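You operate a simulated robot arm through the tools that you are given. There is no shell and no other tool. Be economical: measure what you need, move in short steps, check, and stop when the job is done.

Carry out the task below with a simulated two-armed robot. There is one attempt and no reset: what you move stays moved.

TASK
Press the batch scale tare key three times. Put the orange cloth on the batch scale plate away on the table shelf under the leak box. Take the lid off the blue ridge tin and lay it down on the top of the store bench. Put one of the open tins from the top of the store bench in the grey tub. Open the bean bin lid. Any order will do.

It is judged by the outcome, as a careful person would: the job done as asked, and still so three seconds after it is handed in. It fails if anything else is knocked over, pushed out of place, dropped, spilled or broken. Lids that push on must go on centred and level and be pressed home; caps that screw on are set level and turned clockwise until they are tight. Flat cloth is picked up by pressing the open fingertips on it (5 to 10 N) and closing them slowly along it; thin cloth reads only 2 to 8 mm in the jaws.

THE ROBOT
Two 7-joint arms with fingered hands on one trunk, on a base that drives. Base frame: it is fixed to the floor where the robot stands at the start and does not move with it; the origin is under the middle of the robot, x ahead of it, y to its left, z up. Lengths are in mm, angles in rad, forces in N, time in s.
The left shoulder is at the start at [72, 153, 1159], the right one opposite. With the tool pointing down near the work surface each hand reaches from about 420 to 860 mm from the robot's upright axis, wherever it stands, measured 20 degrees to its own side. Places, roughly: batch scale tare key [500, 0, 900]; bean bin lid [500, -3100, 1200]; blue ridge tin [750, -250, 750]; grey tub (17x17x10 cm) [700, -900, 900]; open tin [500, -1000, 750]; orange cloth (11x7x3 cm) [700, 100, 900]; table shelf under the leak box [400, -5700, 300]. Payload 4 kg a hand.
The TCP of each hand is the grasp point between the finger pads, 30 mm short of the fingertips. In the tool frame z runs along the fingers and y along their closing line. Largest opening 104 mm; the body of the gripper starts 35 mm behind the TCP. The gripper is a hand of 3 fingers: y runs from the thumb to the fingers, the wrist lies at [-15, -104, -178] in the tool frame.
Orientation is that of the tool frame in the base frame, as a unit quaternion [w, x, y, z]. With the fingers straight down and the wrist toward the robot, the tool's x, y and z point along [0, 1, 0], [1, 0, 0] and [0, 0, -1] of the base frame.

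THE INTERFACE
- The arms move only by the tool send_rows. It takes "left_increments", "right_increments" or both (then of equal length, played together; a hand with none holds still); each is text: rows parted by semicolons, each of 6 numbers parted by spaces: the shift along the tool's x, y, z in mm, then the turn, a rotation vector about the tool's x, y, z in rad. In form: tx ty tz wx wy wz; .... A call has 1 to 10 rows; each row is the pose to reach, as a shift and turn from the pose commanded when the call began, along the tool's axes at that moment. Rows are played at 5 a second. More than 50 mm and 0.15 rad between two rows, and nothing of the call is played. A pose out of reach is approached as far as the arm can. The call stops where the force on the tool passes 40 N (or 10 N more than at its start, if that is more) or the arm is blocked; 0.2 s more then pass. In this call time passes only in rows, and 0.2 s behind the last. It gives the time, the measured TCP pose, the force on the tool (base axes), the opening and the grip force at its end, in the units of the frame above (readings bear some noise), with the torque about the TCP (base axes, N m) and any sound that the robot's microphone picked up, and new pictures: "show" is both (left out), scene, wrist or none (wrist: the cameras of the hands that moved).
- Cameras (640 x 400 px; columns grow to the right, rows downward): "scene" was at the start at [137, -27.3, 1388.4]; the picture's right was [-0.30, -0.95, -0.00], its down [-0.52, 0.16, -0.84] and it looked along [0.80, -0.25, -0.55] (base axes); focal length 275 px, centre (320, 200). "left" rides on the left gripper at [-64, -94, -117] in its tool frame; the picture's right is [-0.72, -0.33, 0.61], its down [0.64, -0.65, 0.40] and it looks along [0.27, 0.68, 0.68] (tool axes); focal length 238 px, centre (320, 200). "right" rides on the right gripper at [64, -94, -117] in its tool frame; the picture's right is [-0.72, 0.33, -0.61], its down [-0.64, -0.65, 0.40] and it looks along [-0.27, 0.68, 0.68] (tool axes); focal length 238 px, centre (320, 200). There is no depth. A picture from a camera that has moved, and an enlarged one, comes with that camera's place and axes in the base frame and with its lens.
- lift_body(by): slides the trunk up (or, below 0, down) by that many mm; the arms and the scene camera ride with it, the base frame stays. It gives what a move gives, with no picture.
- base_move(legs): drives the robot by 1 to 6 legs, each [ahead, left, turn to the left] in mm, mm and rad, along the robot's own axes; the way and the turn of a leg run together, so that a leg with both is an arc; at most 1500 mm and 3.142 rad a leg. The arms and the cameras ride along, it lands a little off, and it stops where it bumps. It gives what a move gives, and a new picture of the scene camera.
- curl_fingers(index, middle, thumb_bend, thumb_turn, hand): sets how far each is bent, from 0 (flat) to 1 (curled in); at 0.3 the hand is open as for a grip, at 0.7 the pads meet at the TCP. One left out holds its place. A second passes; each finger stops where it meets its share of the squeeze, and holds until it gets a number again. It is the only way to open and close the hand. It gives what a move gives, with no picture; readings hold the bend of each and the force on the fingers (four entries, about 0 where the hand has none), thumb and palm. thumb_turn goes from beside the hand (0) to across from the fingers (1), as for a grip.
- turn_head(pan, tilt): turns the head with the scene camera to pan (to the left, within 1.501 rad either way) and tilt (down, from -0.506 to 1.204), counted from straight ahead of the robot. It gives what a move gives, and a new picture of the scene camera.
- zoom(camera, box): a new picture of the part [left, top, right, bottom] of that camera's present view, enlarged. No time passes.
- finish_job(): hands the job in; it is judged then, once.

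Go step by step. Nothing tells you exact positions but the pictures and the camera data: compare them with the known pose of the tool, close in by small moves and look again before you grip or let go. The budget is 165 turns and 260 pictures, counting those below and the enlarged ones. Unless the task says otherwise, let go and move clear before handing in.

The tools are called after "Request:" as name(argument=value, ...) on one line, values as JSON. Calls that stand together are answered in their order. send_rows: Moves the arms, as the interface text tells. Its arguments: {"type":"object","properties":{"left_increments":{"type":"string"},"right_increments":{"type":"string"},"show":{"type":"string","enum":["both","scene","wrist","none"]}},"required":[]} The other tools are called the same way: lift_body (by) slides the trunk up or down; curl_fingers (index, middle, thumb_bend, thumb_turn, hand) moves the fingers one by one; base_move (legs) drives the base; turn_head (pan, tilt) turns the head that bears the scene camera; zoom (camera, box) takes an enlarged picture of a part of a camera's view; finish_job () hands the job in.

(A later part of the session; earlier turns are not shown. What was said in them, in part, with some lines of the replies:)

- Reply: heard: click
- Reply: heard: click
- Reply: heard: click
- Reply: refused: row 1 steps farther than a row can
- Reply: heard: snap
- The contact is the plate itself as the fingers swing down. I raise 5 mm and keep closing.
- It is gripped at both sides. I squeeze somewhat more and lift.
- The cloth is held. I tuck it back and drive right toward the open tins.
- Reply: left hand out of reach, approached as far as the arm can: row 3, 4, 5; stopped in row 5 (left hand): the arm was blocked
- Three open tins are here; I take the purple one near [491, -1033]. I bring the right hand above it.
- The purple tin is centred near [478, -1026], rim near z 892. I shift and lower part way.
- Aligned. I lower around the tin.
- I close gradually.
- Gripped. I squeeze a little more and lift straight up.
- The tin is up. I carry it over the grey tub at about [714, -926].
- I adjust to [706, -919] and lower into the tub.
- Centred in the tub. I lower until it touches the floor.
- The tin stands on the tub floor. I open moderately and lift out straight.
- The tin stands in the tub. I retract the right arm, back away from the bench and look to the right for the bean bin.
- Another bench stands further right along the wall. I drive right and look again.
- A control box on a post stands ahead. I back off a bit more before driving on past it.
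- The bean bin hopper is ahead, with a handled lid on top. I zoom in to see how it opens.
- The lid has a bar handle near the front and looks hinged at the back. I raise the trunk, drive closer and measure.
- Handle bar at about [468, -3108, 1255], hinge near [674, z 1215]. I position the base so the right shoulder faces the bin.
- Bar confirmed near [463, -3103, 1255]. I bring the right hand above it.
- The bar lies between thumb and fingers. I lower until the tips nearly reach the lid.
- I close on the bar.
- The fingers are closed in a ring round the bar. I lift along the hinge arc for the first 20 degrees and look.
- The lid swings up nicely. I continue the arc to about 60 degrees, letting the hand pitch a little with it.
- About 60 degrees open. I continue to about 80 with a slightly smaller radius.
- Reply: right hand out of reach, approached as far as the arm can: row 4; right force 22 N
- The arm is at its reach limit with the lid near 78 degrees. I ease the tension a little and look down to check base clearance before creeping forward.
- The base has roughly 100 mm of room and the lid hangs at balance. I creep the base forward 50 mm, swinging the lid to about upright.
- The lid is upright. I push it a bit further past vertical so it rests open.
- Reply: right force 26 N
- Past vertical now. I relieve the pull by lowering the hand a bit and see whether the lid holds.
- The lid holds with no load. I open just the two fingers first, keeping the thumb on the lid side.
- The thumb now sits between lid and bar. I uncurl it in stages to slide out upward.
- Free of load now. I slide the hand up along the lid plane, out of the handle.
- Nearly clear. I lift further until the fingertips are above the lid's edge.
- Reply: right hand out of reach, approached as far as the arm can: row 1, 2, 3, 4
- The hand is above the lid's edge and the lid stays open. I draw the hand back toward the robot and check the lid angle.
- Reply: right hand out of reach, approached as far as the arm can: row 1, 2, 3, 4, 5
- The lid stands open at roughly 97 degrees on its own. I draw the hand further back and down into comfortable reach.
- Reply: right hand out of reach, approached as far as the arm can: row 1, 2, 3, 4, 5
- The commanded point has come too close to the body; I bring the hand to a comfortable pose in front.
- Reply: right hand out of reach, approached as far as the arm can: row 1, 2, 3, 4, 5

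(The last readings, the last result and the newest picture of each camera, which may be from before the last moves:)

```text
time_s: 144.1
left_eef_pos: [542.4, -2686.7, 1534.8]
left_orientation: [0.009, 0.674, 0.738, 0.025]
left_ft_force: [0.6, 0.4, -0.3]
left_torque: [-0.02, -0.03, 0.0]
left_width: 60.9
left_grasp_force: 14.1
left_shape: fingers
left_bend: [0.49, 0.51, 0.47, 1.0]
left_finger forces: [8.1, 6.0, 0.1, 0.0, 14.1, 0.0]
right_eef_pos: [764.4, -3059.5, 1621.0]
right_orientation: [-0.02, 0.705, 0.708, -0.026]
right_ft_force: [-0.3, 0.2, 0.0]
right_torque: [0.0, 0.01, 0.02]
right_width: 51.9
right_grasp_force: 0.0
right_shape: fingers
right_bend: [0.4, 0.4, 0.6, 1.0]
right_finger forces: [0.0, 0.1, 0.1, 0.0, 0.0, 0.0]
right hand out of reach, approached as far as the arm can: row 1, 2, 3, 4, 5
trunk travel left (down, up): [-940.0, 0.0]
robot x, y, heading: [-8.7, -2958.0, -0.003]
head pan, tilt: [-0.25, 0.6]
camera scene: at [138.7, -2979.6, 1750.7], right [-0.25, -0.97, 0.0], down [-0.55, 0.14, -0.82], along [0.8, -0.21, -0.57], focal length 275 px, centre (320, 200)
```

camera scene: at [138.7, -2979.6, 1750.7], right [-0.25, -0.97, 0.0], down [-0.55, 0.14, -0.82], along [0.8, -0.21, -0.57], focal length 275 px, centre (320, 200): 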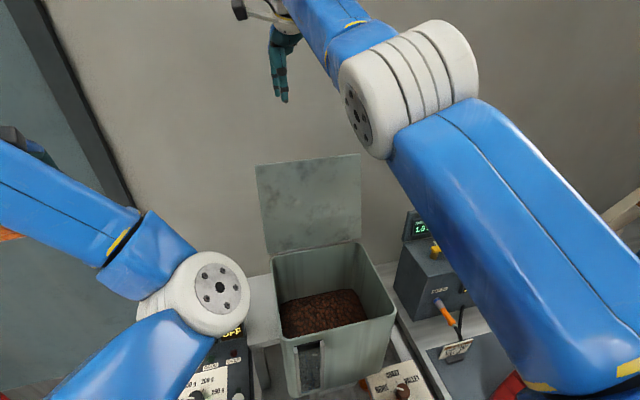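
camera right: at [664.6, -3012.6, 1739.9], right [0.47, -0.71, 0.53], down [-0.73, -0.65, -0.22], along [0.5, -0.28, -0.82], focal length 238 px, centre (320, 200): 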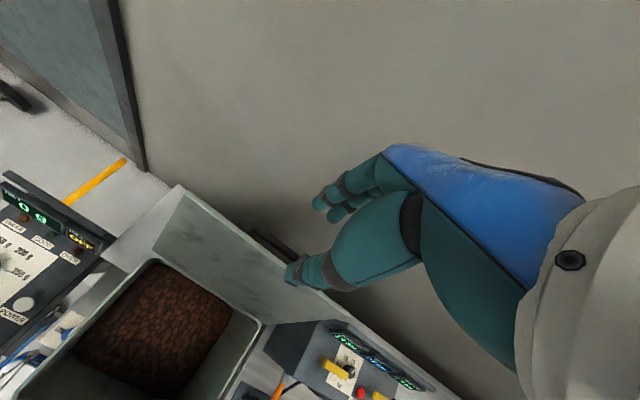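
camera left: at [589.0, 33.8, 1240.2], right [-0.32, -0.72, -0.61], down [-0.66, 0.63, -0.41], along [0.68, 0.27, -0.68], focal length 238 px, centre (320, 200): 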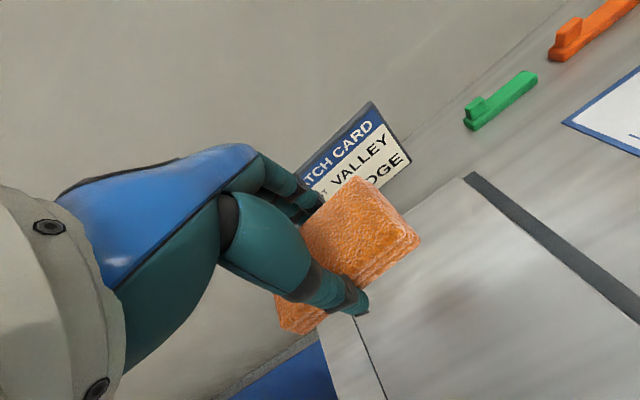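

The lid stays open. Rather than wrestle the arm, I back the base away; the hand passes well above the lid.

Request:
base_move(legs=[[-500, 0, 0]])

Request:
send_rows(right_increments="0 0 40 0 0 0; 0 -20 80 0 0 0; 0 -40 120 0 0 0; 0 -60 160 0 0 0", show="none")

Request:
zoom(camera="scene", box=[0, 0, 640, 400])

```text
time_s: 147.0
left_eef_pos: [42.1, -2685.5, 1533.8]
left_orientation: [0.007, 0.675, 0.738, 0.025]
left_ft_force: [-0.9, -0.3, -1.1]
left_torque: [0.02, 0.02, 0.03]
left_width: 60.8
left_grasp_force: 14.3
left_shape: fingers
left_bend: [0.49, 0.51, 0.47, 1.0]
left_finger forces: [8.1, 6.0, 0.0, 0.0, 14.1, 0.0]
right_eef_pos: [264.6, -3059.9, 1619.6]
right_orientation: [-0.021, 0.706, 0.707, -0.027]
right_ft_force: [0.2, -0.7, -0.1]
right_torque: [0.03, 0.04, 0.01]
right_width: 52.0
right_grasp_force: 0.1
right_shape: fingers
right_bend: [0.4, 0.4, 0.6, 1.0]
right_finger forces: [0.0, 0.0, 0.0, 0.0, 0.1, 0.0]
trunk travel left (down, up): [-940.0, 0.0]
robot x, y, heading: [-509.3, -2958.9, -0.005]
head pan, tilt: [-0.25, 0.6]
camera scene: at [-360.9, -2978.7, 1750.5], right [-0.25, -0.97, 0.0], down [-0.55, 0.14, -0.82], along [0.79, -0.21, -0.57], focal length 275 px, centre (320, 200)
```

scene: 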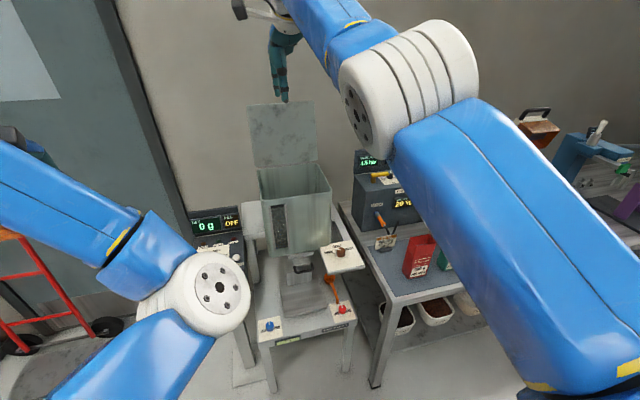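

```text
time_s: 148.2
left_eef_pos: [21.9, -2689.1, 1546.3]
left_orientation: [0.015, 0.671, 0.74, 0.042]
left_ft_force: [-0.1, -1.1, -0.5]
left_torque: [-0.01, -0.04, 0.02]
left_width: 61.2
left_grasp_force: 13.8
left_shape: fingers
left_bend: [0.49, 0.51, 0.47, 1.0]
left_finger forces: [8.1, 5.9, 0.1, 0.0, 14.1, 0.0]
right_eef_pos: [182.3, -3082.8, 1458.5]
right_orientation: [-0.036, 0.726, 0.686, -0.037]
right_ft_force: [-0.1, 0.5, 0.2]
right_torque: [-0.01, -0.01, -0.05]
right_width: 51.8
right_grasp_force: 0.0
right_shape: fingers
right_bend: [0.4, 0.4, 0.6, 1.0]
right_finger forces: [0.0, 0.0, 0.1, 0.1, 0.1, 0.1]
right hand out of reach, approached as far as the arm can: row 1, 2
trunk travel left (down, up): [-940.0, 0.0]
robot x, y, heading: [-502.4, -2961.6, -0.014]
head pan, tilt: [-0.25, 0.6]
stopped in row 4 (right hand): the arm was blocked; the commanded pose is now the measured one
```

```text
1.00 times, centred on (320, 200) of scene
camera zoom: at [-375.4, -2990.4, 1751.6], right [-0.25, -0.97, -0.01], down [-0.54, 0.15, -0.83], along [0.8, -0.2, -0.56], focal length 275 px, centre (320, 200)
```

zoom: 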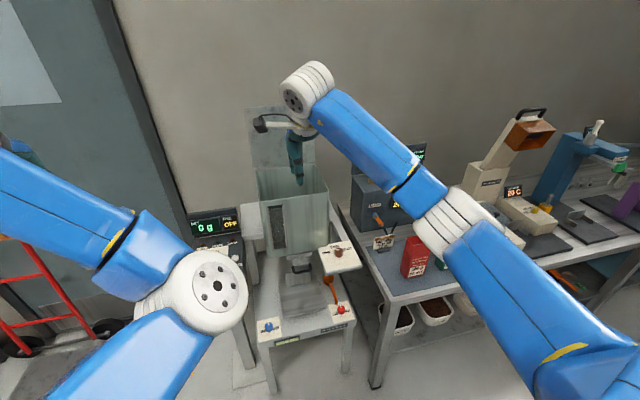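

The bin lid is standing open. Next is the leak box; I look along the room to the right.

Request:
turn_head(pan=-1.0, tilt=0.35)

```text
time_s: 149.3
left_eef_pos: [31.9, -2679.0, 1539.1]
left_orientation: [0.013, 0.671, 0.741, 0.036]
left_ft_force: [0.1, 1.3, -0.4]
left_torque: [0.01, 0.01, 0.05]
left_width: 60.8
left_grasp_force: 14.0
left_shape: fingers
left_bend: [0.49, 0.51, 0.47, 1.0]
left_finger forces: [8.1, 5.8, 0.0, 0.0, 14.2, 0.0]
right_eef_pos: [191.2, -3072.8, 1454.6]
right_orientation: [-0.035, 0.725, 0.687, -0.042]
right_ft_force: [-0.4, 0.1, 0.3]
right_torque: [-0.02, 0.0, 0.02]
right_width: 52.1
right_grasp_force: 0.0
right_shape: fingers
right_bend: [0.4, 0.4, 0.6, 1.0]
right_finger forces: [0.0, 0.0, 0.1, 0.0, 0.1, 0.0]
trunk travel left (down, up): [-940.0, 0.0]
robot x, y, heading: [-511.3, -2956.8, -0.007]
head pan, tilt: [-1.0, 0.351]
camera scene: at [-402.7, -3033.4, 1774.1], right [-0.84, -0.54, 0.0], down [-0.19, 0.29, -0.94], along [0.5, -0.79, -0.34], focal length 275 px, centre (320, 200)
```

scene: 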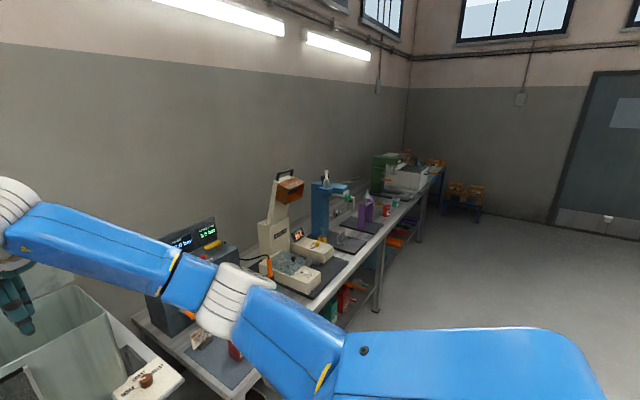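

The floor ahead is free. I drive right along the benches toward the leak box.

Request:
base_move(legs=[[-50, -1500, 0], [0, -1000, 0]])

Request:
turn_head(pan=-0.2, tilt=0.6)

```text
refused: leg 1 is longer than a leg can be; nothing moved
```

```text
time_s: 150.5
left_eef_pos: [32.7, -2679.4, 1538.9]
left_orientation: [0.014, 0.671, 0.74, 0.035]
left_ft_force: [-0.6, 0.5, -0.3]
left_torque: [-0.02, -0.04, -0.03]
left_width: 61.0
left_grasp_force: 14.7
left_shape: fingers
left_bend: [0.49, 0.51, 0.47, 1.0]
left_finger forces: [8.0, 5.9, 0.1, 0.0, 14.0, 0.0]
right_eef_pos: [191.2, -3072.1, 1454.7]
right_orientation: [-0.035, 0.724, 0.687, -0.041]
right_ft_force: [-0.5, -0.1, 0.2]
right_torque: [-0.04, -0.02, 0.0]
right_width: 51.9
right_grasp_force: 0.1
right_shape: fingers
right_bend: [0.4, 0.4, 0.6, 1.0]
right_finger forces: [0.0, 0.0, 0.1, 0.1, 0.1, 0.0]
trunk travel left (down, up): [-940.0, 0.0]
robot x, y, heading: [-505.9, -2960.4, -0.003]
head pan, tilt: [-0.201, 0.6]
camera scene: at [-364.0, -2969.7, 1751.0], right [-0.2, -0.98, 0.0], down [-0.56, 0.11, -0.82], along [0.81, -0.17, -0.57], focal length 275 px, centre (320, 200)
```

scene: 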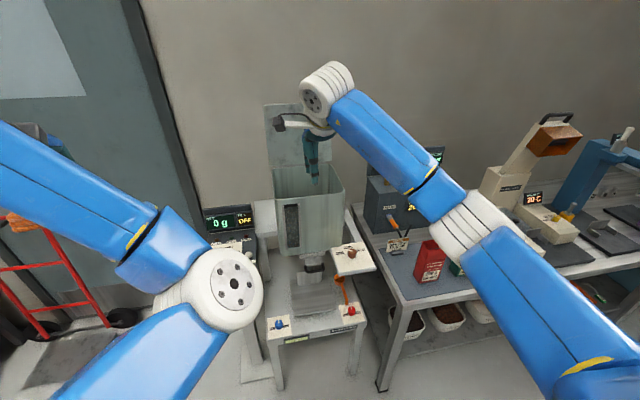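

Request:
base_move(legs=[[-50, 0, 0], [0, -1400, 0], [0, -1100, 0]])

Request:
turn_head(pan=0, tilt=0.7)

```text
time_s: 163.1
left_eef_pos: [-120.5, -5196.7, 1540.2]
left_orientation: [0.013, 0.697, 0.716, 0.036]
left_ft_force: [-0.2, 0.0, -0.8]
left_torque: [-0.02, 0.01, 0.02]
left_width: 60.8
left_grasp_force: 14.2
left_shape: fingers
left_bend: [0.49, 0.51, 0.47, 1.0]
left_finger forces: [8.1, 5.8, 0.0, 0.1, 14.0, 0.0]
right_eef_pos: [12.1, -5600.6, 1454.7]
right_orientation: [-0.038, 0.748, 0.661, -0.041]
right_ft_force: [0.2, 0.7, -0.4]
right_torque: [-0.01, -0.04, 0.01]
right_width: 52.0
right_grasp_force: 0.1
right_shape: fingers
right_bend: [0.4, 0.4, 0.6, 1.0]
right_finger forces: [0.1, 0.1, 0.0, 0.1, 0.1, 0.1]
trunk travel left (down, up): [-940.0, 0.0]
robot x, y, heading: [-675.9, -5440.8, -0.079]
head pan, tilt: [-0.201, 0.6]
camera scene: at [-536.1, -5459.1, 1751.1], right [-0.27, -0.96, 0.0], down [-0.55, 0.15, -0.82], along [0.79, -0.23, -0.57], focal length 275 px, centre (320, 200)
```

scene: 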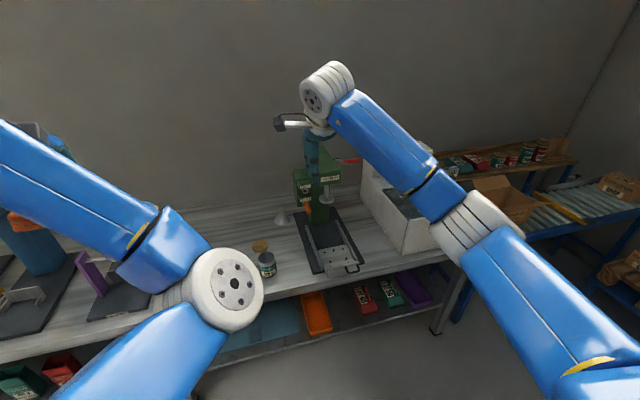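

```text
time_s: 163.8
left_eef_pos: [-121.7, -5199.2, 1542.0]
left_orientation: [0.013, 0.697, 0.716, 0.04]
left_ft_force: [-0.6, 0.4, -0.1]
left_torque: [-0.01, 0.02, -0.02]
left_width: 60.9
left_grasp_force: 13.8
left_shape: fingers
left_bend: [0.49, 0.51, 0.47, 1.0]
left_finger forces: [8.1, 5.9, 0.0, 0.0, 14.0, 0.1]
right_eef_pos: [9.2, -5604.2, 1454.5]
right_orientation: [-0.037, 0.749, 0.66, -0.038]
right_ft_force: [0.2, 0.0, -0.3]
right_torque: [0.01, 0.0, 0.01]
right_width: 51.8
right_grasp_force: 0.1
right_shape: fingers
right_bend: [0.4, 0.4, 0.6, 1.0]
right_finger forces: [0.1, 0.1, 0.0, 0.0, 0.1, 0.1]
trunk travel left (down, up): [-940.0, 0.0]
robot x, y, heading: [-675.7, -5438.1, -0.075]
head pan, tilt: [0.0, 0.7]
camera scene: at [-536.3, -5445.7, 1742.4], right [-0.08, -1.0, 0.0], down [-0.64, 0.05, -0.76], along [0.76, -0.06, -0.65], focal length 275 px, centre (320, 200)
```

scene: 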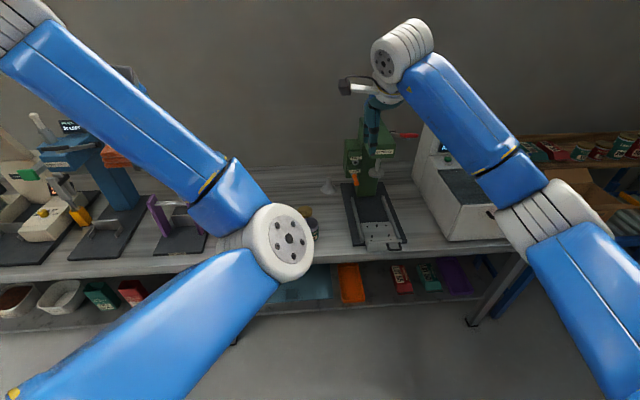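

There is a shelf under this bench. I zoom to identify the leak box and the free shelf area.

Request:
zoom(camera="scene", box=[310, 110, 540, 254])

Request:
zoom(camera="scene", box=[230, 220, 520, 330])

```text
2.78 times, centred on (425, 182) of scene
camera zoom: at [-536.3, -5445.7, 1742.4], right [-0.08, -1.0, 0.0], down [-0.64, 0.05, -0.76], along [0.76, -0.06, -0.65], focal length 764 px, centre (28, 250)
```

zoom: 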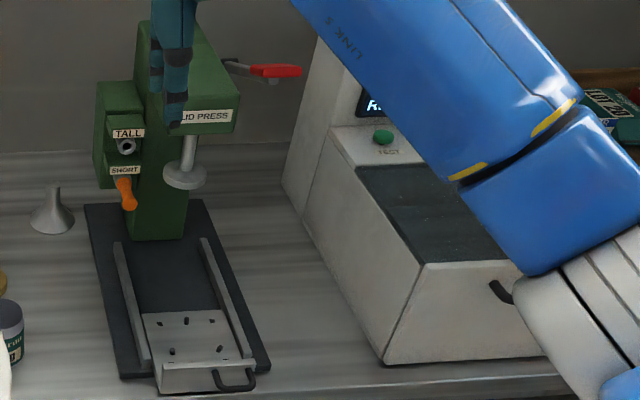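

```text
2.21 times, centred on (375, 275) of scene
camera zoom: at [-536.3, -5445.7, 1742.4], right [-0.08, -1.0, 0.0], down [-0.64, 0.05, -0.76], along [0.76, -0.06, -0.65], focal length 607 px, centre (199, 34)
```

zoom: 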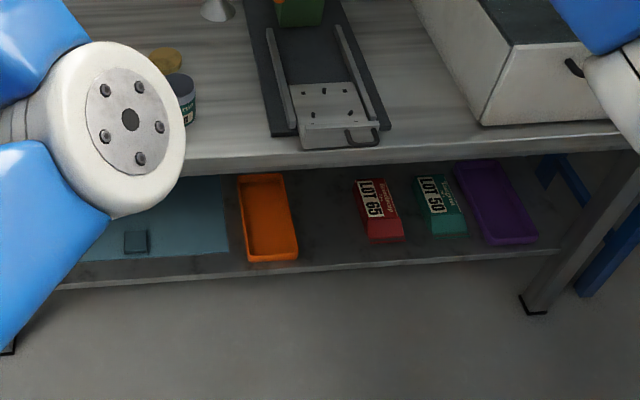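

The white box with the TEST button is the leak box, and its table shelf has a free gap between the orange tray and the red carton. I turn the robot so the left arm faces the shelf, and lower the trunk here in open floor.

Request:
base_move(legs=[[0, 0, -1.02]])

Request:
lift_body(by=-770)

Request:
turn_head(pan=1.0, tilt=0.3)

```text
time_s: 166.8
left_eef_pos: [-174.9, -5768.6, 1542.4]
left_orientation: [0.032, 0.953, 0.3, 0.028]
left_ft_force: [0.1, -0.4, -1.2]
left_torque: [0.01, 0.01, -0.01]
left_width: 60.9
left_grasp_force: 13.1
left_shape: fingers
left_bend: [0.49, 0.51, 0.47, 1.0]
left_finger forces: [7.8, 5.7, 0.0, 0.0, 13.4, 0.1]
right_eef_pos: [-440.8, -6100.1, 1456.3]
right_orientation: [-0.05, 0.973, 0.227, -0.016]
right_ft_force: [0.2, 0.2, -0.1]
right_torque: [0.02, 0.0, 0.0]
right_width: 51.7
right_grasp_force: 0.0
right_shape: fingers
right_bend: [0.4, 0.4, 0.6, 1.0]
right_finger forces: [0.1, 0.0, 0.0, 0.0, 0.0, 0.0]
trunk travel left (down, up): [-940.0, 0.0]
robot x, y, heading: [-675.8, -5433.8, -1.072]
head pan, tilt: [0.0, 0.7]
camera scene: at [-608.5, -5557.5, 1742.5], right [-0.88, -0.48, 0.0], down [-0.31, 0.57, -0.76], along [0.37, -0.67, -0.65], focal length 275 px, centre (320, 200)
```

scene: 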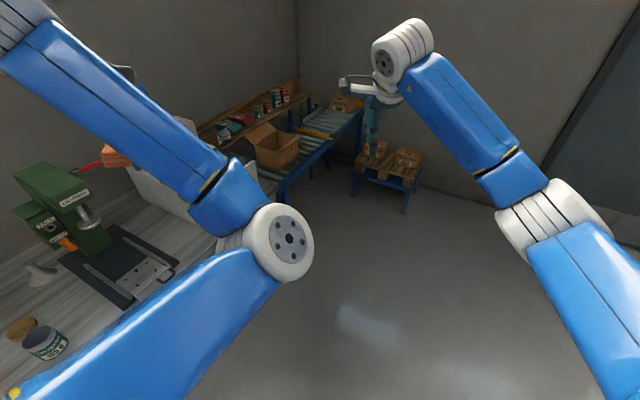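

```text
refused: -770 is not a number from -400 to 400
```

```text
time_s: 168.0
left_eef_pos: [-174.6, -5766.1, 1544.4]
left_orientation: [0.034, 0.952, 0.303, 0.032]
left_ft_force: [0.5, 0.2, -0.3]
left_torque: [0.01, 0.0, -0.01]
left_width: 60.6
left_grasp_force: 13.9
left_shape: fingers
left_bend: [0.49, 0.51, 0.47, 1.0]
left_finger forces: [7.9, 5.8, 0.0, 0.0, 13.6, 0.1]
right_eef_pos: [-443.6, -6097.3, 1457.9]
right_orientation: [-0.05, 0.973, 0.226, -0.016]
right_ft_force: [-0.1, -1.0, -0.2]
right_torque: [0.01, 0.02, 0.0]
right_width: 51.8
right_grasp_force: 0.1
right_shape: fingers
right_bend: [0.4, 0.4, 0.6, 1.0]
right_finger forces: [0.0, 0.0, 0.0, 0.0, 0.2, 0.0]
trunk travel left (down, up): [-940.0, 0.0]
robot x, y, heading: [-676.5, -5436.4, -1.064]
head pan, tilt: [1.0, 0.3]
camera scene: at [-557.4, -5489.9, 1778.7], right [-0.07, -1.0, 0.0], down [-0.3, 0.02, -0.95], along [0.95, -0.06, -0.3], focal length 275 px, centre (320, 200)
```

scene: 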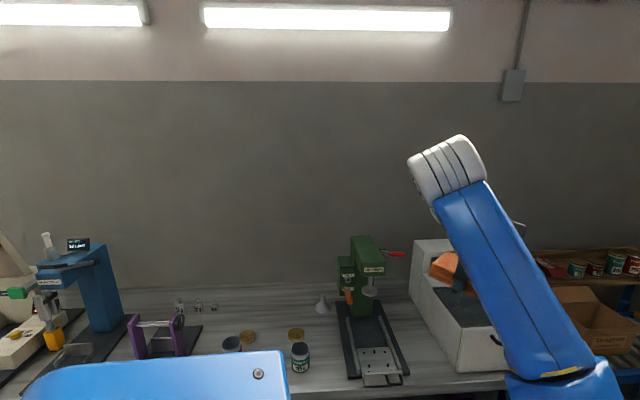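

I lower the trunk in two moves; both hands are well in front of the table.

Request:
lift_body(by=-400)

Request:
lift_body(by=-370)

Request:
turn_head(pan=1.0, tilt=0.4)

```text
time_s: 171.9
left_eef_pos: [-174.5, -5765.5, 1144.3]
left_orientation: [0.035, 0.952, 0.302, 0.03]
left_ft_force: [-0.1, 0.7, -0.9]
left_torque: [-0.02, 0.03, 0.01]
left_width: 60.6
left_grasp_force: 13.6
left_shape: fingers
left_bend: [0.49, 0.51, 0.47, 1.0]
left_finger forces: [8.0, 5.8, 0.0, 0.0, 13.6, 0.1]
right_eef_pos: [-443.3, -6097.3, 1057.0]
right_orientation: [-0.051, 0.973, 0.226, -0.017]
right_ft_force: [-0.4, 0.2, -1.0]
right_torque: [0.01, -0.02, 0.0]
right_width: 51.8
right_grasp_force: 0.0
right_shape: fingers
right_bend: [0.4, 0.4, 0.6, 1.0]
right_finger forces: [0.0, 0.1, 0.0, 0.0, 0.1, 0.0]
trunk travel left (down, up): [-540.0, 400.0]
robot x, y, heading: [-674.3, -5439.6, -1.069]
head pan, tilt: [1.0, 0.3]
```

```text
time_s: 175.4
left_eef_pos: [-175.8, -5766.0, 773.6]
left_orientation: [0.034, 0.953, 0.301, 0.031]
left_ft_force: [-1.0, 0.3, -0.7]
left_torque: [0.01, -0.02, -0.02]
left_width: 60.5
left_grasp_force: 13.9
left_shape: fingers
left_bend: [0.49, 0.51, 0.47, 1.0]
left_finger forces: [7.8, 5.8, 0.0, 0.0, 13.6, 0.0]
right_eef_pos: [-442.6, -6097.5, 687.8]
right_orientation: [-0.05, 0.973, 0.227, -0.017]
right_ft_force: [0.3, -0.6, -0.4]
right_torque: [-0.01, -0.03, 0.0]
right_width: 51.7
right_grasp_force: 0.1
right_shape: fingers
right_bend: [0.4, 0.4, 0.6, 1.0]
right_finger forces: [0.0, 0.1, 0.0, 0.1, 0.0, 0.0]
trunk travel left (down, up): [-170.0, 770.0]
robot x, y, heading: [-676.2, -5436.0, -1.062]
head pan, tilt: [1.0, 0.3]
```

```text
time_s: 176.1
left_eef_pos: [-174.6, -5765.5, 774.9]
left_orientation: [0.033, 0.952, 0.301, 0.03]
left_ft_force: [-0.3, 0.0, -1.0]
left_torque: [0.03, 0.0, 0.01]
left_width: 60.6
left_grasp_force: 13.7
left_shape: fingers
left_bend: [0.49, 0.51, 0.47, 1.0]
left_finger forces: [8.0, 5.8, 0.0, 0.0, 13.6, 0.0]
right_eef_pos: [-442.9, -6096.9, 686.8]
right_orientation: [-0.05, 0.973, 0.226, -0.016]
right_ft_force: [0.5, 0.0, 0.5]
right_torque: [-0.01, 0.03, 0.04]
right_width: 52.0
right_grasp_force: 0.0
right_shape: fingers
right_bend: [0.4, 0.4, 0.6, 1.0]
right_finger forces: [0.1, 0.0, 0.1, 0.0, 0.0, 0.0]
trunk travel left (down, up): [-170.0, 770.0]
robot x, y, heading: [-675.8, -5439.3, -1.068]
head pan, tilt: [1.0, 0.4]
camera scene: at [-558.9, -5487.5, 999.5], right [-0.07, -1.0, 0.0], down [-0.39, 0.03, -0.92], along [0.92, -0.06, -0.39], focal length 275 px, centre (320, 200)
```

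scene: 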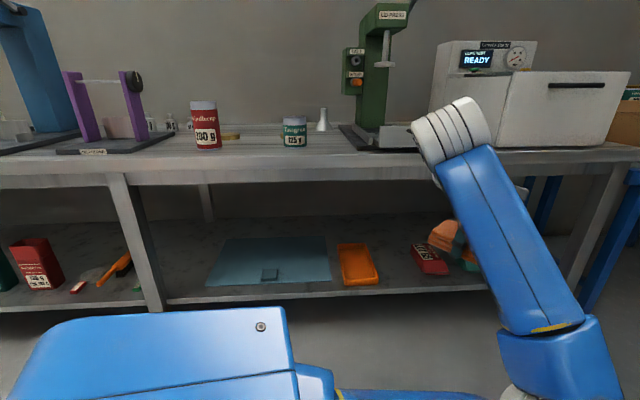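

The leak box shows READY, and the gap on its shelf is centred near [350, -5858]. I lower the left hand with the cloth to shelf level, out to the robot's left, and yaw it to face the shelf.

Request:
send_rows(left_increments="24 -4 37 0 0 -0.095; 49 -7 74 0 0 -0.19; 73 -11 111 0 0 -0.286; 97 -14 148 0 0 -0.382; 122 -18 185 0 0 -0.478; 146 -21 221 0 0 -0.573; 171 -25 258 0 0 -0.669; 195 -29 295 0 0 -0.765; 219 -32 332 0 0 -0.86; 244 -36 369 0 0 -0.956")

```text
time_s: 178.3
left_eef_pos: [30.3, -5610.0, 409.5]
left_orientation: [0.042, 0.706, 0.707, 0.009]
left_ft_force: [0.2, -0.4, -1.1]
left_torque: [-0.03, -0.03, -0.01]
left_width: 60.5
left_grasp_force: 13.1
left_shape: fingers
left_bend: [0.49, 0.51, 0.47, 1.0]
left_finger forces: [7.7, 5.6, 0.0, 0.0, 13.2, 0.1]
right_eef_pos: [-441.9, -6096.4, 688.3]
right_orientation: [-0.05, 0.973, 0.226, -0.017]
right_ft_force: [1.0, 0.3, 0.0]
right_torque: [-0.04, -0.02, -0.01]
right_width: 51.8
right_grasp_force: 0.0
right_shape: fingers
right_bend: [0.4, 0.4, 0.6, 1.0]
right_finger forces: [0.0, 0.1, 0.0, 0.0, 0.0, 0.0]
trunk travel left (down, up): [-170.0, 770.0]
robot x, y, heading: [-676.6, -5435.3, -1.064]
head pan, tilt: [1.0, 0.4]
camera scene: at [-557.6, -5486.6, 999.4], right [-0.07, -1.0, 0.0], down [-0.39, 0.03, -0.92], along [0.92, -0.06, -0.39], focal length 275 px, centre (320, 200)
camera left: at [-71.1, -5669.1, 522.8], right [-0.28, -0.75, -0.6], down [-0.62, 0.62, -0.48], along [0.73, 0.24, -0.64], focal length 238 px, centre (320, 200)
```

scene: 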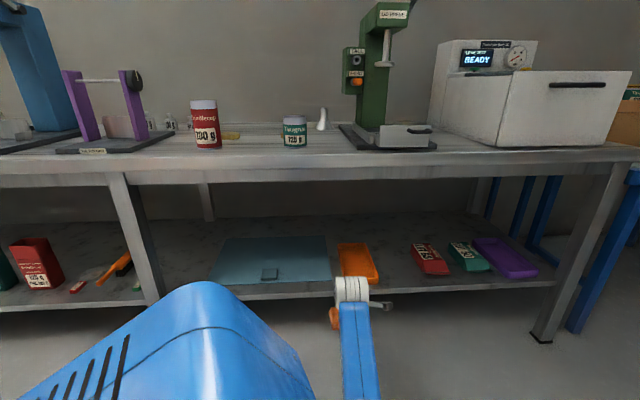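
left: 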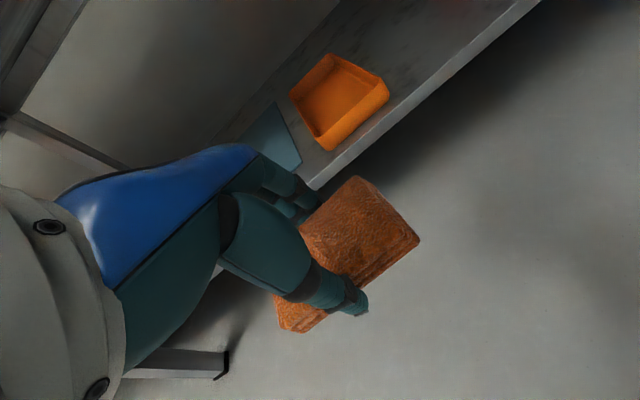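

Good posture. I drive to line up with the gap in y, then approach.

Request:
base_move(legs=[[217, -120, 0]])

Request:
zoom(camera="left", box=[0, 0, 640, 400])

```text
time_s: 180.1
left_eef_pos: [30.8, -5859.2, 410.0]
left_orientation: [0.041, 0.708, 0.705, 0.01]
left_ft_force: [0.5, -0.4, -0.1]
left_torque: [0.0, 0.0, 0.03]
left_width: 60.5
left_grasp_force: 13.6
left_shape: fingers
left_bend: [0.49, 0.51, 0.47, 1.0]
left_finger forces: [7.6, 5.7, 0.0, 0.0, 13.4, 0.0]
right_eef_pos: [-443.2, -6345.9, 686.9]
right_orientation: [-0.05, 0.973, 0.226, -0.017]
right_ft_force: [0.4, 0.7, -0.6]
right_torque: [-0.01, 0.01, 0.02]
right_width: 51.9
right_grasp_force: 0.1
right_shape: fingers
right_bend: [0.4, 0.4, 0.6, 1.0]
right_finger forces: [0.1, 0.0, 0.0, 0.0, 0.1, 0.1]
trunk travel left (down, up): [-170.0, 770.0]
robot x, y, heading: [-677.3, -5686.3, -1.066]
head pan, tilt: [1.0, 0.4]
camera scene: at [-558.0, -5737.1, 999.3], right [-0.07, -1.0, 0.0], down [-0.39, 0.03, -0.92], along [0.92, -0.06, -0.39], focal length 275 px, centre (320, 200)
```

scene: 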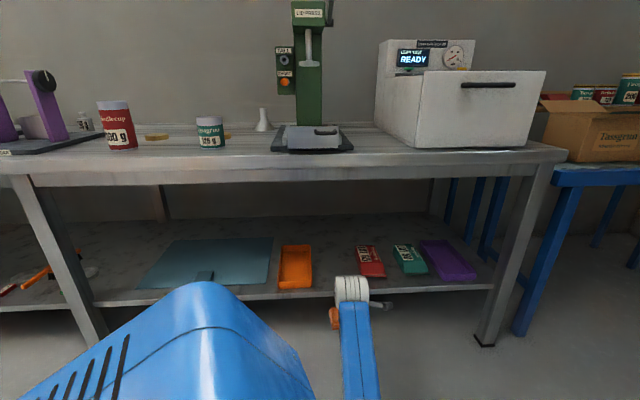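

```text
1.00 times, centred on (320, 200) of left
camera zoom: at [-71.8, -5919.4, 523.0], right [-0.28, -0.75, -0.6], down [-0.62, 0.62, -0.48], along [0.73, 0.24, -0.64], focal length 238 px, centre (320, 200)
```

zoom: 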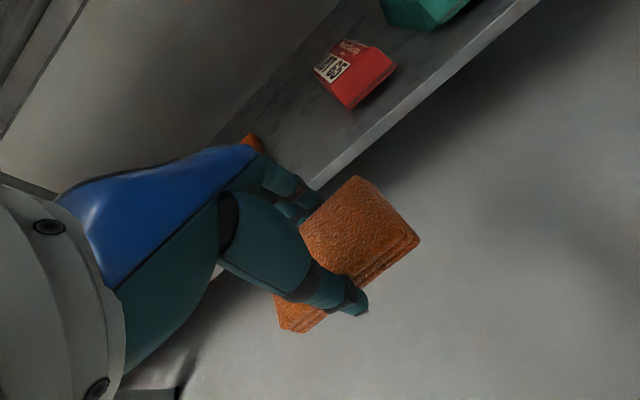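

Lined up with the gap. I drive in toward the shelf.

Request:
base_move(legs=[[97, 175, 0]])

Request:
zoom(camera="left", box=[0, 0, 640, 400])

```text
time_s: 181.7
left_eef_pos: [225.5, -5857.2, 411.9]
left_orientation: [0.043, 0.707, 0.706, 0.011]
left_ft_force: [0.4, 0.0, -0.4]
left_torque: [-0.03, 0.0, 0.01]
left_width: 60.6
left_grasp_force: 13.5
left_shape: fingers
left_bend: [0.49, 0.51, 0.47, 1.0]
left_finger forces: [7.7, 5.6, 0.0, 0.0, 13.3, 0.0]
right_eef_pos: [-246.9, -6344.1, 687.3]
right_orientation: [-0.049, 0.972, 0.227, -0.015]
right_ft_force: [0.4, -0.4, -0.1]
right_torque: [0.0, -0.01, -0.01]
right_width: 52.0
right_grasp_force: 0.0
right_shape: fingers
right_bend: [0.4, 0.4, 0.6, 1.0]
right_finger forces: [0.1, 0.0, 0.1, 0.0, 0.1, 0.0]
trunk travel left (down, up): [-170.0, 770.0]
robot x, y, heading: [-484.9, -5687.9, -1.062]
head pan, tilt: [1.0, 0.4]
camera scene: at [-364.1, -5737.6, 999.5], right [-0.06, -1.0, 0.0], down [-0.39, 0.03, -0.92], along [0.92, -0.06, -0.39], focal length 275 px, centre (320, 200)
```

scene: 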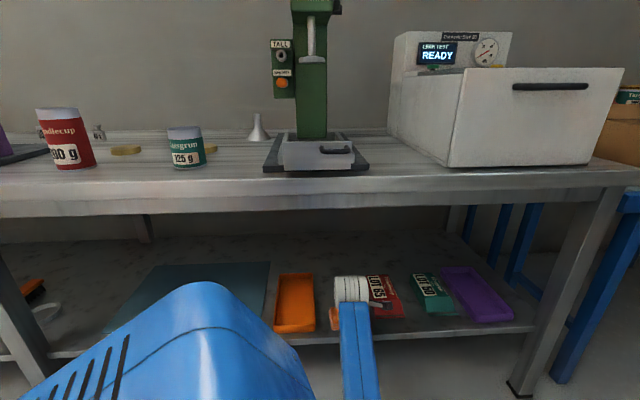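

```text
1.00 times, centred on (320, 200) of left
camera zoom: at [123.5, -5917.0, 525.1], right [-0.28, -0.75, -0.6], down [-0.62, 0.62, -0.48], along [0.73, 0.24, -0.64], focal length 238 px, centre (320, 200)
```

zoom: 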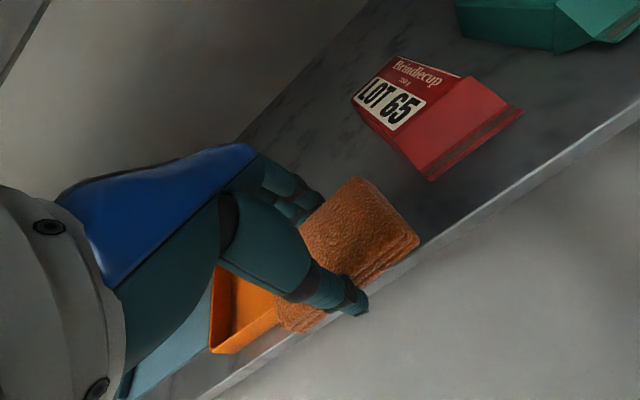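

Over the shelf's front edge and between the items. I go in 110 mm more.

Request:
base_move(legs=[[54, 96, 0]])

Request:
zoom(camera="left", box=[0, 0, 640, 400])

```text
time_s: 182.9
left_eef_pos: [338.7, -5854.6, 411.8]
left_orientation: [0.043, 0.707, 0.706, 0.009]
left_ft_force: [0.2, -0.2, -0.8]
left_torque: [0.0, 0.01, -0.02]
left_width: 60.6
left_grasp_force: 13.2
left_shape: fingers
left_bend: [0.49, 0.51, 0.47, 1.0]
left_finger forces: [7.7, 5.7, 0.0, 0.0, 13.4, 0.0]
right_eef_pos: [-132.6, -6342.8, 690.1]
right_orientation: [-0.048, 0.972, 0.228, -0.016]
right_ft_force: [0.2, -0.2, -1.0]
right_torque: [0.02, -0.02, -0.01]
right_width: 51.9
right_grasp_force: 0.1
right_shape: fingers
right_bend: [0.4, 0.4, 0.6, 1.0]
right_finger forces: [0.1, 0.1, 0.0, 0.0, 0.0, 0.0]
trunk travel left (down, up): [-170.0, 770.0]
robot x, y, heading: [-370.7, -5686.0, -1.063]
head pan, tilt: [1.0, 0.4]
camera scene: at [-251.0, -5735.7, 999.4], right [-0.06, -1.0, 0.0], down [-0.39, 0.03, -0.92], along [0.92, -0.06, -0.39], focal length 275 px, centre (320, 200)
```

scene: 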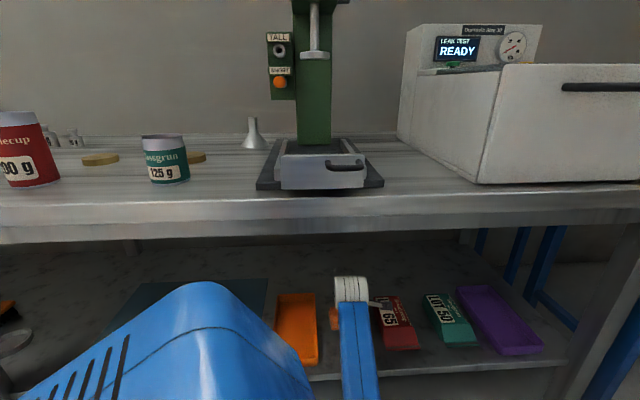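

```text
1.00 times, centred on (320, 200) of left
camera zoom: at [236.0, -5914.0, 525.2], right [-0.28, -0.75, -0.6], down [-0.62, 0.62, -0.48], along [0.73, 0.24, -0.64], focal length 238 px, centre (320, 200)
```

zoom: 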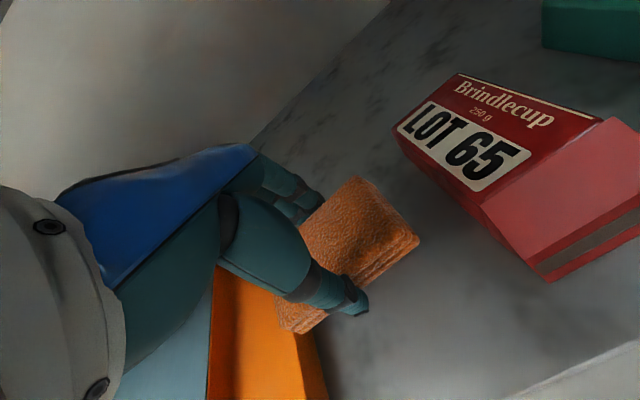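

The cloth is over bare shelf with clearance both sides. I level the hand, nudge 10 mm right, and lower.

Request:
send_rows(left_increments="-5 0 10 0.037 0.024 0; -10 0 25 0.074 0.048 0; -10 0 40 0.074 0.048 0; -10 0 50 0.074 0.048 0", show="none")

Request:
zoom(camera="left", box=[160, 120, 560, 370])

```text
time_s: 183.9
left_eef_pos: [341.6, -5865.8, 362.5]
left_orientation: [0.002, 0.707, 0.707, 0.0]
left_ft_force: [0.7, -0.2, 0.2]
left_torque: [0.03, -0.02, 0.01]
left_width: 60.4
left_grasp_force: 12.9
left_shape: fingers
left_bend: [0.49, 0.51, 0.47, 1.0]
left_finger forces: [7.8, 5.6, 0.1, 0.0, 13.2, 0.1]
right_eef_pos: [-132.4, -6340.3, 690.3]
right_orientation: [-0.048, 0.972, 0.229, -0.016]
right_ft_force: [0.8, 0.3, 0.7]
right_torque: [-0.01, -0.04, 0.0]
right_width: 51.9
right_grasp_force: 0.0
right_shape: fingers
right_bend: [0.4, 0.4, 0.6, 1.0]
right_finger forces: [0.0, 0.0, 0.1, 0.0, 0.0, 0.0]
trunk travel left (down, up): [-170.0, 770.0]
robot x, y, heading: [-364.7, -5684.1, -1.066]
head pan, tilt: [1.0, 0.4]
```

```text
1.60 times, centred on (360, 245) of left
camera zoom: at [247.5, -5930.3, 480.6], right [-0.32, -0.72, -0.61], down [-0.65, 0.64, -0.41], along [0.69, 0.27, -0.68], focal length 381 px, centre (256, 128)
```

zoom: 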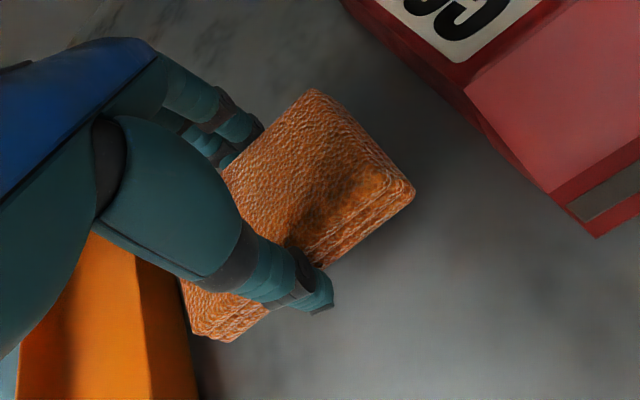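

Clear on all sides. I lower gently to contact.

Request:
send_rows(left_increments="0 0 5 0 0 0; 0 0 10 0 0 0; 0 0 14 0 0 0; 0 0 18 0 0 0", show="none")

Request:
zoom(camera="left", box=[160, 120, 560, 370])

```text
time_s: 184.9
left_eef_pos: [342.3, -5867.6, 345.4]
left_orientation: [0.001, 0.707, 0.707, 0.0]
left_ft_force: [0.5, 0.6, -0.7]
left_torque: [0.01, 0.03, 0.0]
left_width: 60.7
left_grasp_force: 12.8
left_shape: fingers
left_bend: [0.49, 0.51, 0.47, 1.0]
left_finger forces: [7.7, 5.6, 0.0, 0.0, 13.1, 0.0]
right_eef_pos: [-133.2, -6339.3, 691.1]
right_orientation: [-0.047, 0.972, 0.228, -0.017]
right_ft_force: [-0.5, -0.2, -0.7]
right_torque: [-0.02, 0.01, 0.03]
right_width: 51.6
right_grasp_force: 0.0
right_shape: fingers
right_bend: [0.4, 0.4, 0.6, 1.0]
right_finger forces: [0.1, 0.1, 0.0, 0.0, 0.1, 0.0]
trunk travel left (down, up): [-170.0, 770.0]
robot x, y, heading: [-367.9, -5683.6, -1.06]
head pan, tilt: [1.0, 0.4]
```

```text
1.60 times, centred on (360, 245) of left
camera zoom: at [248.1, -5931.4, 462.8], right [-0.32, -0.72, -0.61], down [-0.65, 0.64, -0.41], along [0.69, 0.27, -0.68], focal length 381 px, centre (256, 128)
```

zoom: 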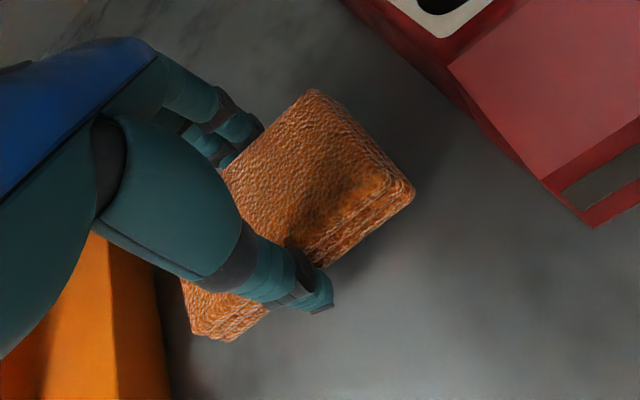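

Request:
send_rows(left_increments="0 0 4 0 0 0; 0 0 8 0 0 0; 0 0 12 0 0 0; 0 0 16 0 0 0", show="none")

Request:
zoom(camera="left", box=[160, 120, 560, 370])

```text
time_s: 185.9
left_eef_pos: [341.5, -5867.9, 335.3]
left_orientation: [0.005, 0.707, 0.707, 0.003]
left_ft_force: [-1.0, 1.8, 15.9]
left_torque: [0.19, -0.45, 0.08]
left_width: 60.2
left_grasp_force: 21.9
left_shape: fingers
left_bend: [0.5, 0.51, 0.47, 1.0]
left_finger forces: [7.1, 20.7, 0.1, 0.0, 16.1, 0.1]
right_eef_pos: [-135.1, -6340.2, 693.8]
right_orientation: [-0.047, 0.972, 0.228, -0.015]
right_ft_force: [0.4, -0.4, -0.3]
right_torque: [0.04, 0.0, 0.04]
right_width: 51.9
right_grasp_force: 0.0
right_shape: fingers
right_bend: [0.4, 0.4, 0.6, 1.0]
right_finger forces: [0.0, 0.1, 0.0, 0.0, 0.1, 0.0]
trunk travel left (down, up): [-170.0, 770.0]
robot x, y, heading: [-366.9, -5687.7, -1.062]
head pan, tilt: [1.0, 0.4]
```

```text
1.60 times, centred on (360, 245) of left
camera zoom: at [247.5, -5931.6, 451.5], right [-0.32, -0.72, -0.62], down [-0.65, 0.64, -0.41], along [0.69, 0.27, -0.67], focal length 381 px, centre (256, 128)
```

zoom: 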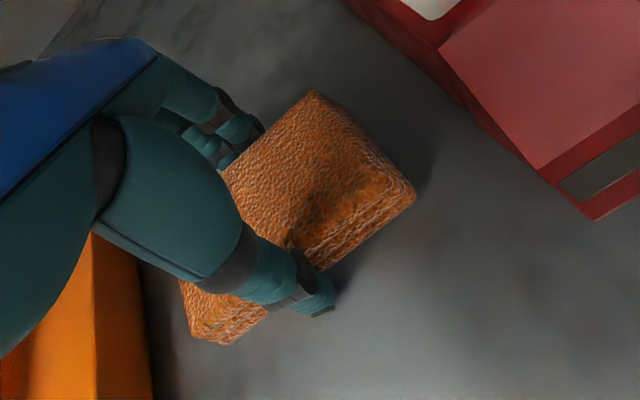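

It is on the shelf. I ease the pressure, open the hand and rise.

Request:
send_rows(left_increments="0 0 -4 0 0 0; 0 0 -5 0 0 0", show="none")

Request:
curl_fingers(hand="left", index=0.36, middle=0.36, thumb_bend=0.36)

Request:
send_rows(left_increments="0 0 -15 0 0 0; 0 0 -35 0 0 0; 0 0 -60 0 0 0; 0 0 -85 0 0 0", show="wrist")

```text
time_s: 186.5
left_eef_pos: [341.2, -5866.3, 335.6]
left_orientation: [0.002, 0.707, 0.707, 0.0]
left_ft_force: [2.0, 0.3, 8.0]
left_torque: [0.01, -0.34, -0.01]
left_width: 60.1
left_grasp_force: 16.9
left_shape: fingers
left_bend: [0.5, 0.51, 0.48, 1.0]
left_finger forces: [8.2, 12.7, 0.1, 0.0, 13.1, 0.0]
right_eef_pos: [-134.2, -6339.5, 691.5]
right_orientation: [-0.048, 0.972, 0.228, -0.016]
right_ft_force: [0.0, 0.6, -0.8]
right_torque: [0.0, 0.0, 0.0]
right_width: 51.6
right_grasp_force: 0.0
right_shape: fingers
right_bend: [0.4, 0.4, 0.6, 1.0]
right_finger forces: [0.0, 0.0, 0.0, 0.1, 0.0, 0.1]
trunk travel left (down, up): [-170.0, 770.0]
robot x, y, heading: [-367.3, -5683.2, -1.058]
head pan, tilt: [1.0, 0.4]
```

```text
time_s: 187.5
left_eef_pos: [342.1, -5866.5, 335.4]
left_orientation: [0.002, 0.707, 0.707, 0.0]
left_ft_force: [0.0, -0.9, 0.0]
left_torque: [-0.01, 0.0, 0.0]
left_width: 87.4
left_grasp_force: 0.1
left_shape: fingers
left_bend: [0.36, 0.36, 0.36, 0.98]
left_finger forces: [0.0, 0.0, 0.0, 0.0, 0.0, 0.0]
right_eef_pos: [-133.3, -6339.7, 691.3]
right_orientation: [-0.047, 0.972, 0.228, -0.017]
right_ft_force: [0.2, 0.5, 0.3]
right_torque: [-0.01, 0.0, 0.0]
right_width: 51.8
right_grasp_force: 0.0
right_shape: fingers
right_bend: [0.4, 0.4, 0.6, 1.0]
right_finger forces: [0.1, 0.0, 0.0, 0.1, 0.0, 0.0]
trunk travel left (down, up): [-170.0, 770.0]
robot x, y, heading: [-368.5, -5683.9, -1.064]
head pan, tilt: [1.0, 0.4]
```

```text
time_s: 188.5
left_eef_pos: [342.2, -5864.6, 420.0]
left_orientation: [0.001, 0.708, 0.707, 0.0]
left_ft_force: [0.4, 0.5, -0.3]
left_torque: [0.02, -0.01, 0.02]
left_width: 87.8
left_grasp_force: 0.1
left_shape: fingers
left_bend: [0.36, 0.36, 0.36, 0.98]
left_finger forces: [0.0, 0.0, 0.0, 0.0, 0.1, 0.0]
right_eef_pos: [-132.3, -6339.5, 691.1]
right_orientation: [-0.047, 0.972, 0.229, -0.016]
right_ft_force: [0.0, 0.5, -0.2]
right_torque: [-0.01, 0.0, 0.03]
right_width: 51.9
right_grasp_force: 0.0
right_shape: fingers
right_bend: [0.4, 0.4, 0.6, 1.0]
right_finger forces: [0.0, 0.0, 0.0, 0.0, 0.1, 0.1]
trunk travel left (down, up): [-170.0, 770.0]
robot x, y, heading: [-369.2, -5682.3, -1.064]
head pan, tilt: [1.0, 0.4]
camera left: at [248.3, -5929.7, 537.9], right [-0.32, -0.72, -0.61], down [-0.65, 0.64, -0.41], along [0.69, 0.27, -0.68], focal length 238 px, centre (320, 200)
```

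left: 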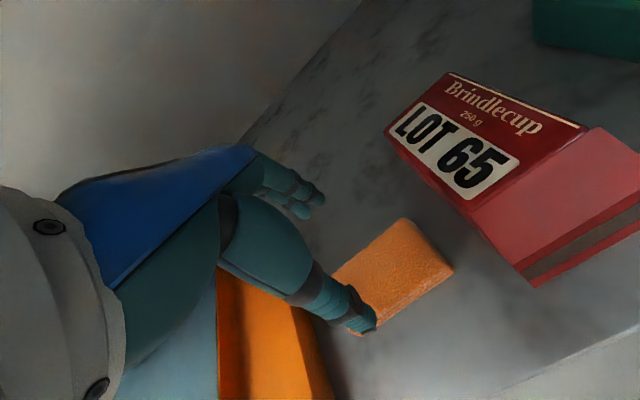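

The cloth lies flat on the shelf. I back straight out and check, also looking back at the bin lid.

Request:
base_move(legs=[[-160, -288, 0]])

Request:
zoom(camera="scene", box=[200, 200, 520, 320])

Request:
lift_body(by=400)

Request:
base_move(legs=[[0, 0, 1.06], [0, 900, 0]])

Request:
turn_head(pan=0.9, tilt=0.2)

```text
time_s: 190.7
left_eef_pos: [13.0, -5865.7, 418.9]
left_orientation: [0.002, 0.707, 0.707, 0.0]
left_ft_force: [0.7, 0.4, 0.3]
left_torque: [-0.03, -0.04, 0.03]
left_width: 87.7
left_grasp_force: 0.0
left_shape: fingers
left_bend: [0.36, 0.36, 0.36, 0.98]
left_finger forces: [0.0, 0.1, 0.1, 0.0, 0.0, 0.0]
right_eef_pos: [-462.9, -6338.8, 692.0]
right_orientation: [-0.047, 0.973, 0.227, -0.017]
right_ft_force: [0.4, 0.5, 0.9]
right_torque: [0.0, 0.02, -0.02]
right_width: 51.9
right_grasp_force: 0.1
right_shape: fingers
right_bend: [0.4, 0.4, 0.6, 1.0]
right_finger forces: [0.1, 0.0, 0.1, 0.1, 0.0, 0.1]
trunk travel left (down, up): [-170.0, 770.0]
robot x, y, heading: [-703.7, -5682.4, -1.066]
head pan, tilt: [1.0, 0.4]
camera scene: at [-579.2, -5733.0, 999.4], right [-0.06, -1.0, 0.0], down [-0.39, 0.03, -0.92], along [0.92, -0.06, -0.39], focal length 275 px, centre (320, 200)
```

scene: 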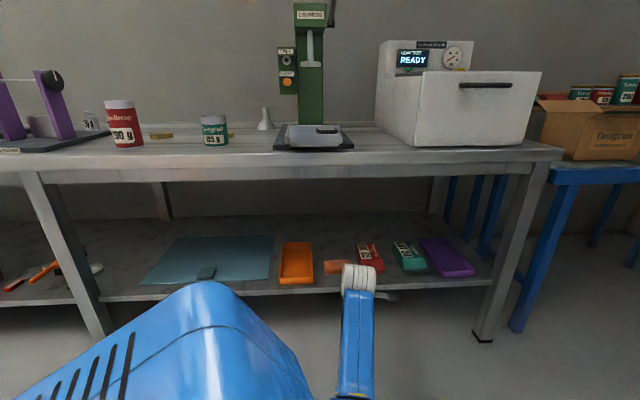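

```text
2.00 times, centred on (360, 260) of scene
camera zoom: at [-579.2, -5733.0, 999.4], right [-0.06, -1.0, 0.0], down [-0.39, 0.03, -0.92], along [0.92, -0.06, -0.39], focal length 550 px, centre (240, 80)
```

zoom: 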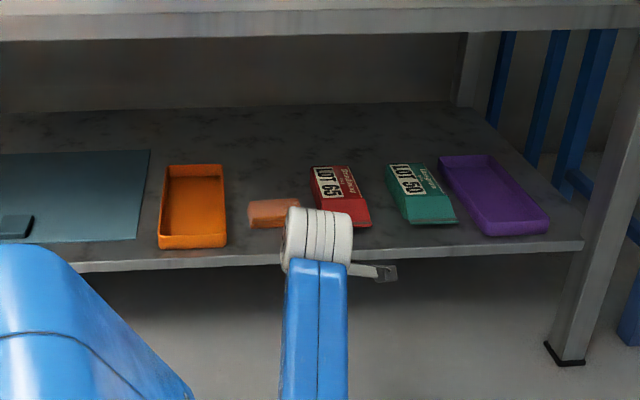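

```text
time_s: 194.5
left_eef_pos: [12.4, -5865.3, 820.4]
left_orientation: [0.002, 0.707, 0.707, 0.0]
left_ft_force: [-0.7, -0.2, 0.3]
left_torque: [0.0, -0.01, -0.01]
left_width: 87.6
left_grasp_force: 0.0
left_shape: fingers
left_bend: [0.36, 0.36, 0.36, 0.98]
left_finger forces: [0.0, 0.0, 0.0, 0.1, 0.0, 0.0]
right_eef_pos: [-464.3, -6338.9, 1093.6]
right_orientation: [-0.047, 0.973, 0.227, -0.015]
right_ft_force: [-0.3, -0.4, -1.0]
right_torque: [0.03, -0.01, -0.01]
right_width: 51.9
right_grasp_force: 0.1
right_shape: fingers
right_bend: [0.4, 0.4, 0.6, 1.0]
right_finger forces: [0.0, 0.1, 0.1, 0.0, 0.0, 0.1]
trunk travel left (down, up): [-570.0, 370.0]
robot x, y, heading: [-694.7, -5682.9, -1.069]
head pan, tilt: [1.0, 0.4]
```

```text
time_s: 202.0
left_eef_pos: [-233.0, -4241.0, 822.5]
left_orientation: [0.002, 0.238, 0.971, 0.003]
left_ft_force: [-0.1, -0.2, -0.1]
left_torque: [0.02, 0.0, 0.04]
left_width: 87.8
left_grasp_force: 0.1
left_shape: fingers
left_bend: [0.36, 0.36, 0.36, 0.98]
left_finger forces: [0.0, 0.1, 0.1, 0.0, 0.0, 0.0]
right_eef_pos: [-30.6, -4882.2, 1092.9]
right_orientation: [-0.033, 0.714, 0.699, -0.037]
right_ft_force: [0.7, 0.3, 0.2]
right_torque: [0.0, 0.02, 0.01]
right_width: 51.9
right_grasp_force: 0.0
right_shape: fingers
right_bend: [0.4, 0.4, 0.6, 1.0]
right_finger forces: [0.0, 0.0, 0.0, 0.0, 0.0, 0.1]
trunk travel left (down, up): [-570.0, 370.0]
robot x, y, heading: [-721.2, -4787.8, 0.028]
head pan, tilt: [1.0, 0.4]
camera scene: at [-620.3, -4705.8, 1399.6], right [0.86, -0.52, 0.0], down [-0.2, -0.33, -0.92], along [0.47, 0.79, -0.39], focal length 275 px, centre (320, 200)
```

scene: 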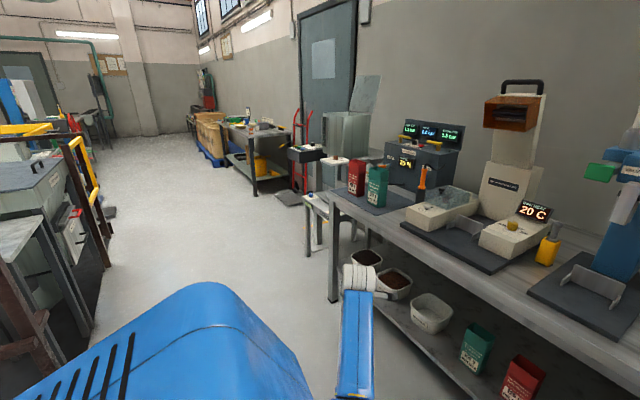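

```text
time_s: 202.7
left_eef_pos: [-233.6, -4240.2, 821.0]
left_orientation: [0.003, 0.237, 0.971, 0.002]
left_ft_force: [-0.2, 0.6, 0.4]
left_torque: [0.01, -0.02, 0.01]
left_width: 88.1
left_grasp_force: 0.0
left_shape: fingers
left_bend: [0.36, 0.36, 0.36, 0.98]
left_finger forces: [0.0, 0.0, 0.1, 0.0, 0.1, 0.1]
right_eef_pos: [-33.2, -4880.5, 1092.4]
right_orientation: [-0.031, 0.714, 0.699, -0.037]
right_ft_force: [0.0, 0.4, -0.2]
right_torque: [0.03, -0.02, 0.02]
right_width: 51.8
right_grasp_force: 0.0
right_shape: fingers
right_bend: [0.4, 0.4, 0.6, 1.0]
right_finger forces: [0.1, 0.0, 0.0, 0.1, 0.0, 0.1]
trunk travel left (down, up): [-570.0, 370.0]
robot x, y, heading: [-722.3, -4784.1, 0.028]
head pan, tilt: [0.901, 0.201]
camera scene: at [-612.4, -4708.3, 1417.9], right [0.8, -0.6, 0.0], down [-0.12, -0.16, -0.98], along [0.59, 0.79, -0.2], focal length 275 px, centre (320, 200)
```

scene: 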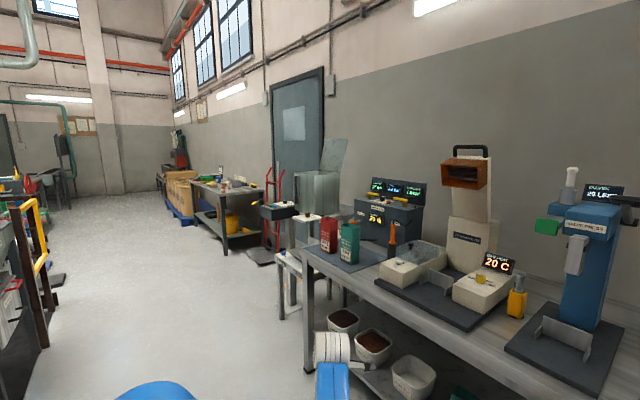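

The bean bin lid is still standing open past vertical and the cloth is on the shelf. Both hands are empty and clear, so I hand in.

Request:
finish_job()

```text
The job is handed in.
```

I've handed the job in with all five parts done:
- **Tare key:** pressed three times, with a click heard each time.
- **Orange cloth:** flat on the table shelf under the leak box, in the gap between the orange tray and the red carton.
- **Blue ridge tin:** the lid is off and lies on the bench. The tin ended about 5 mm nearer the front edge, because it lifted with the tight lid on my first try and I set it back down.
- **Open tin:** the purple one stands upright in the grey tub.
- **Bean bin:** the lid stands open, slightly past vertical.
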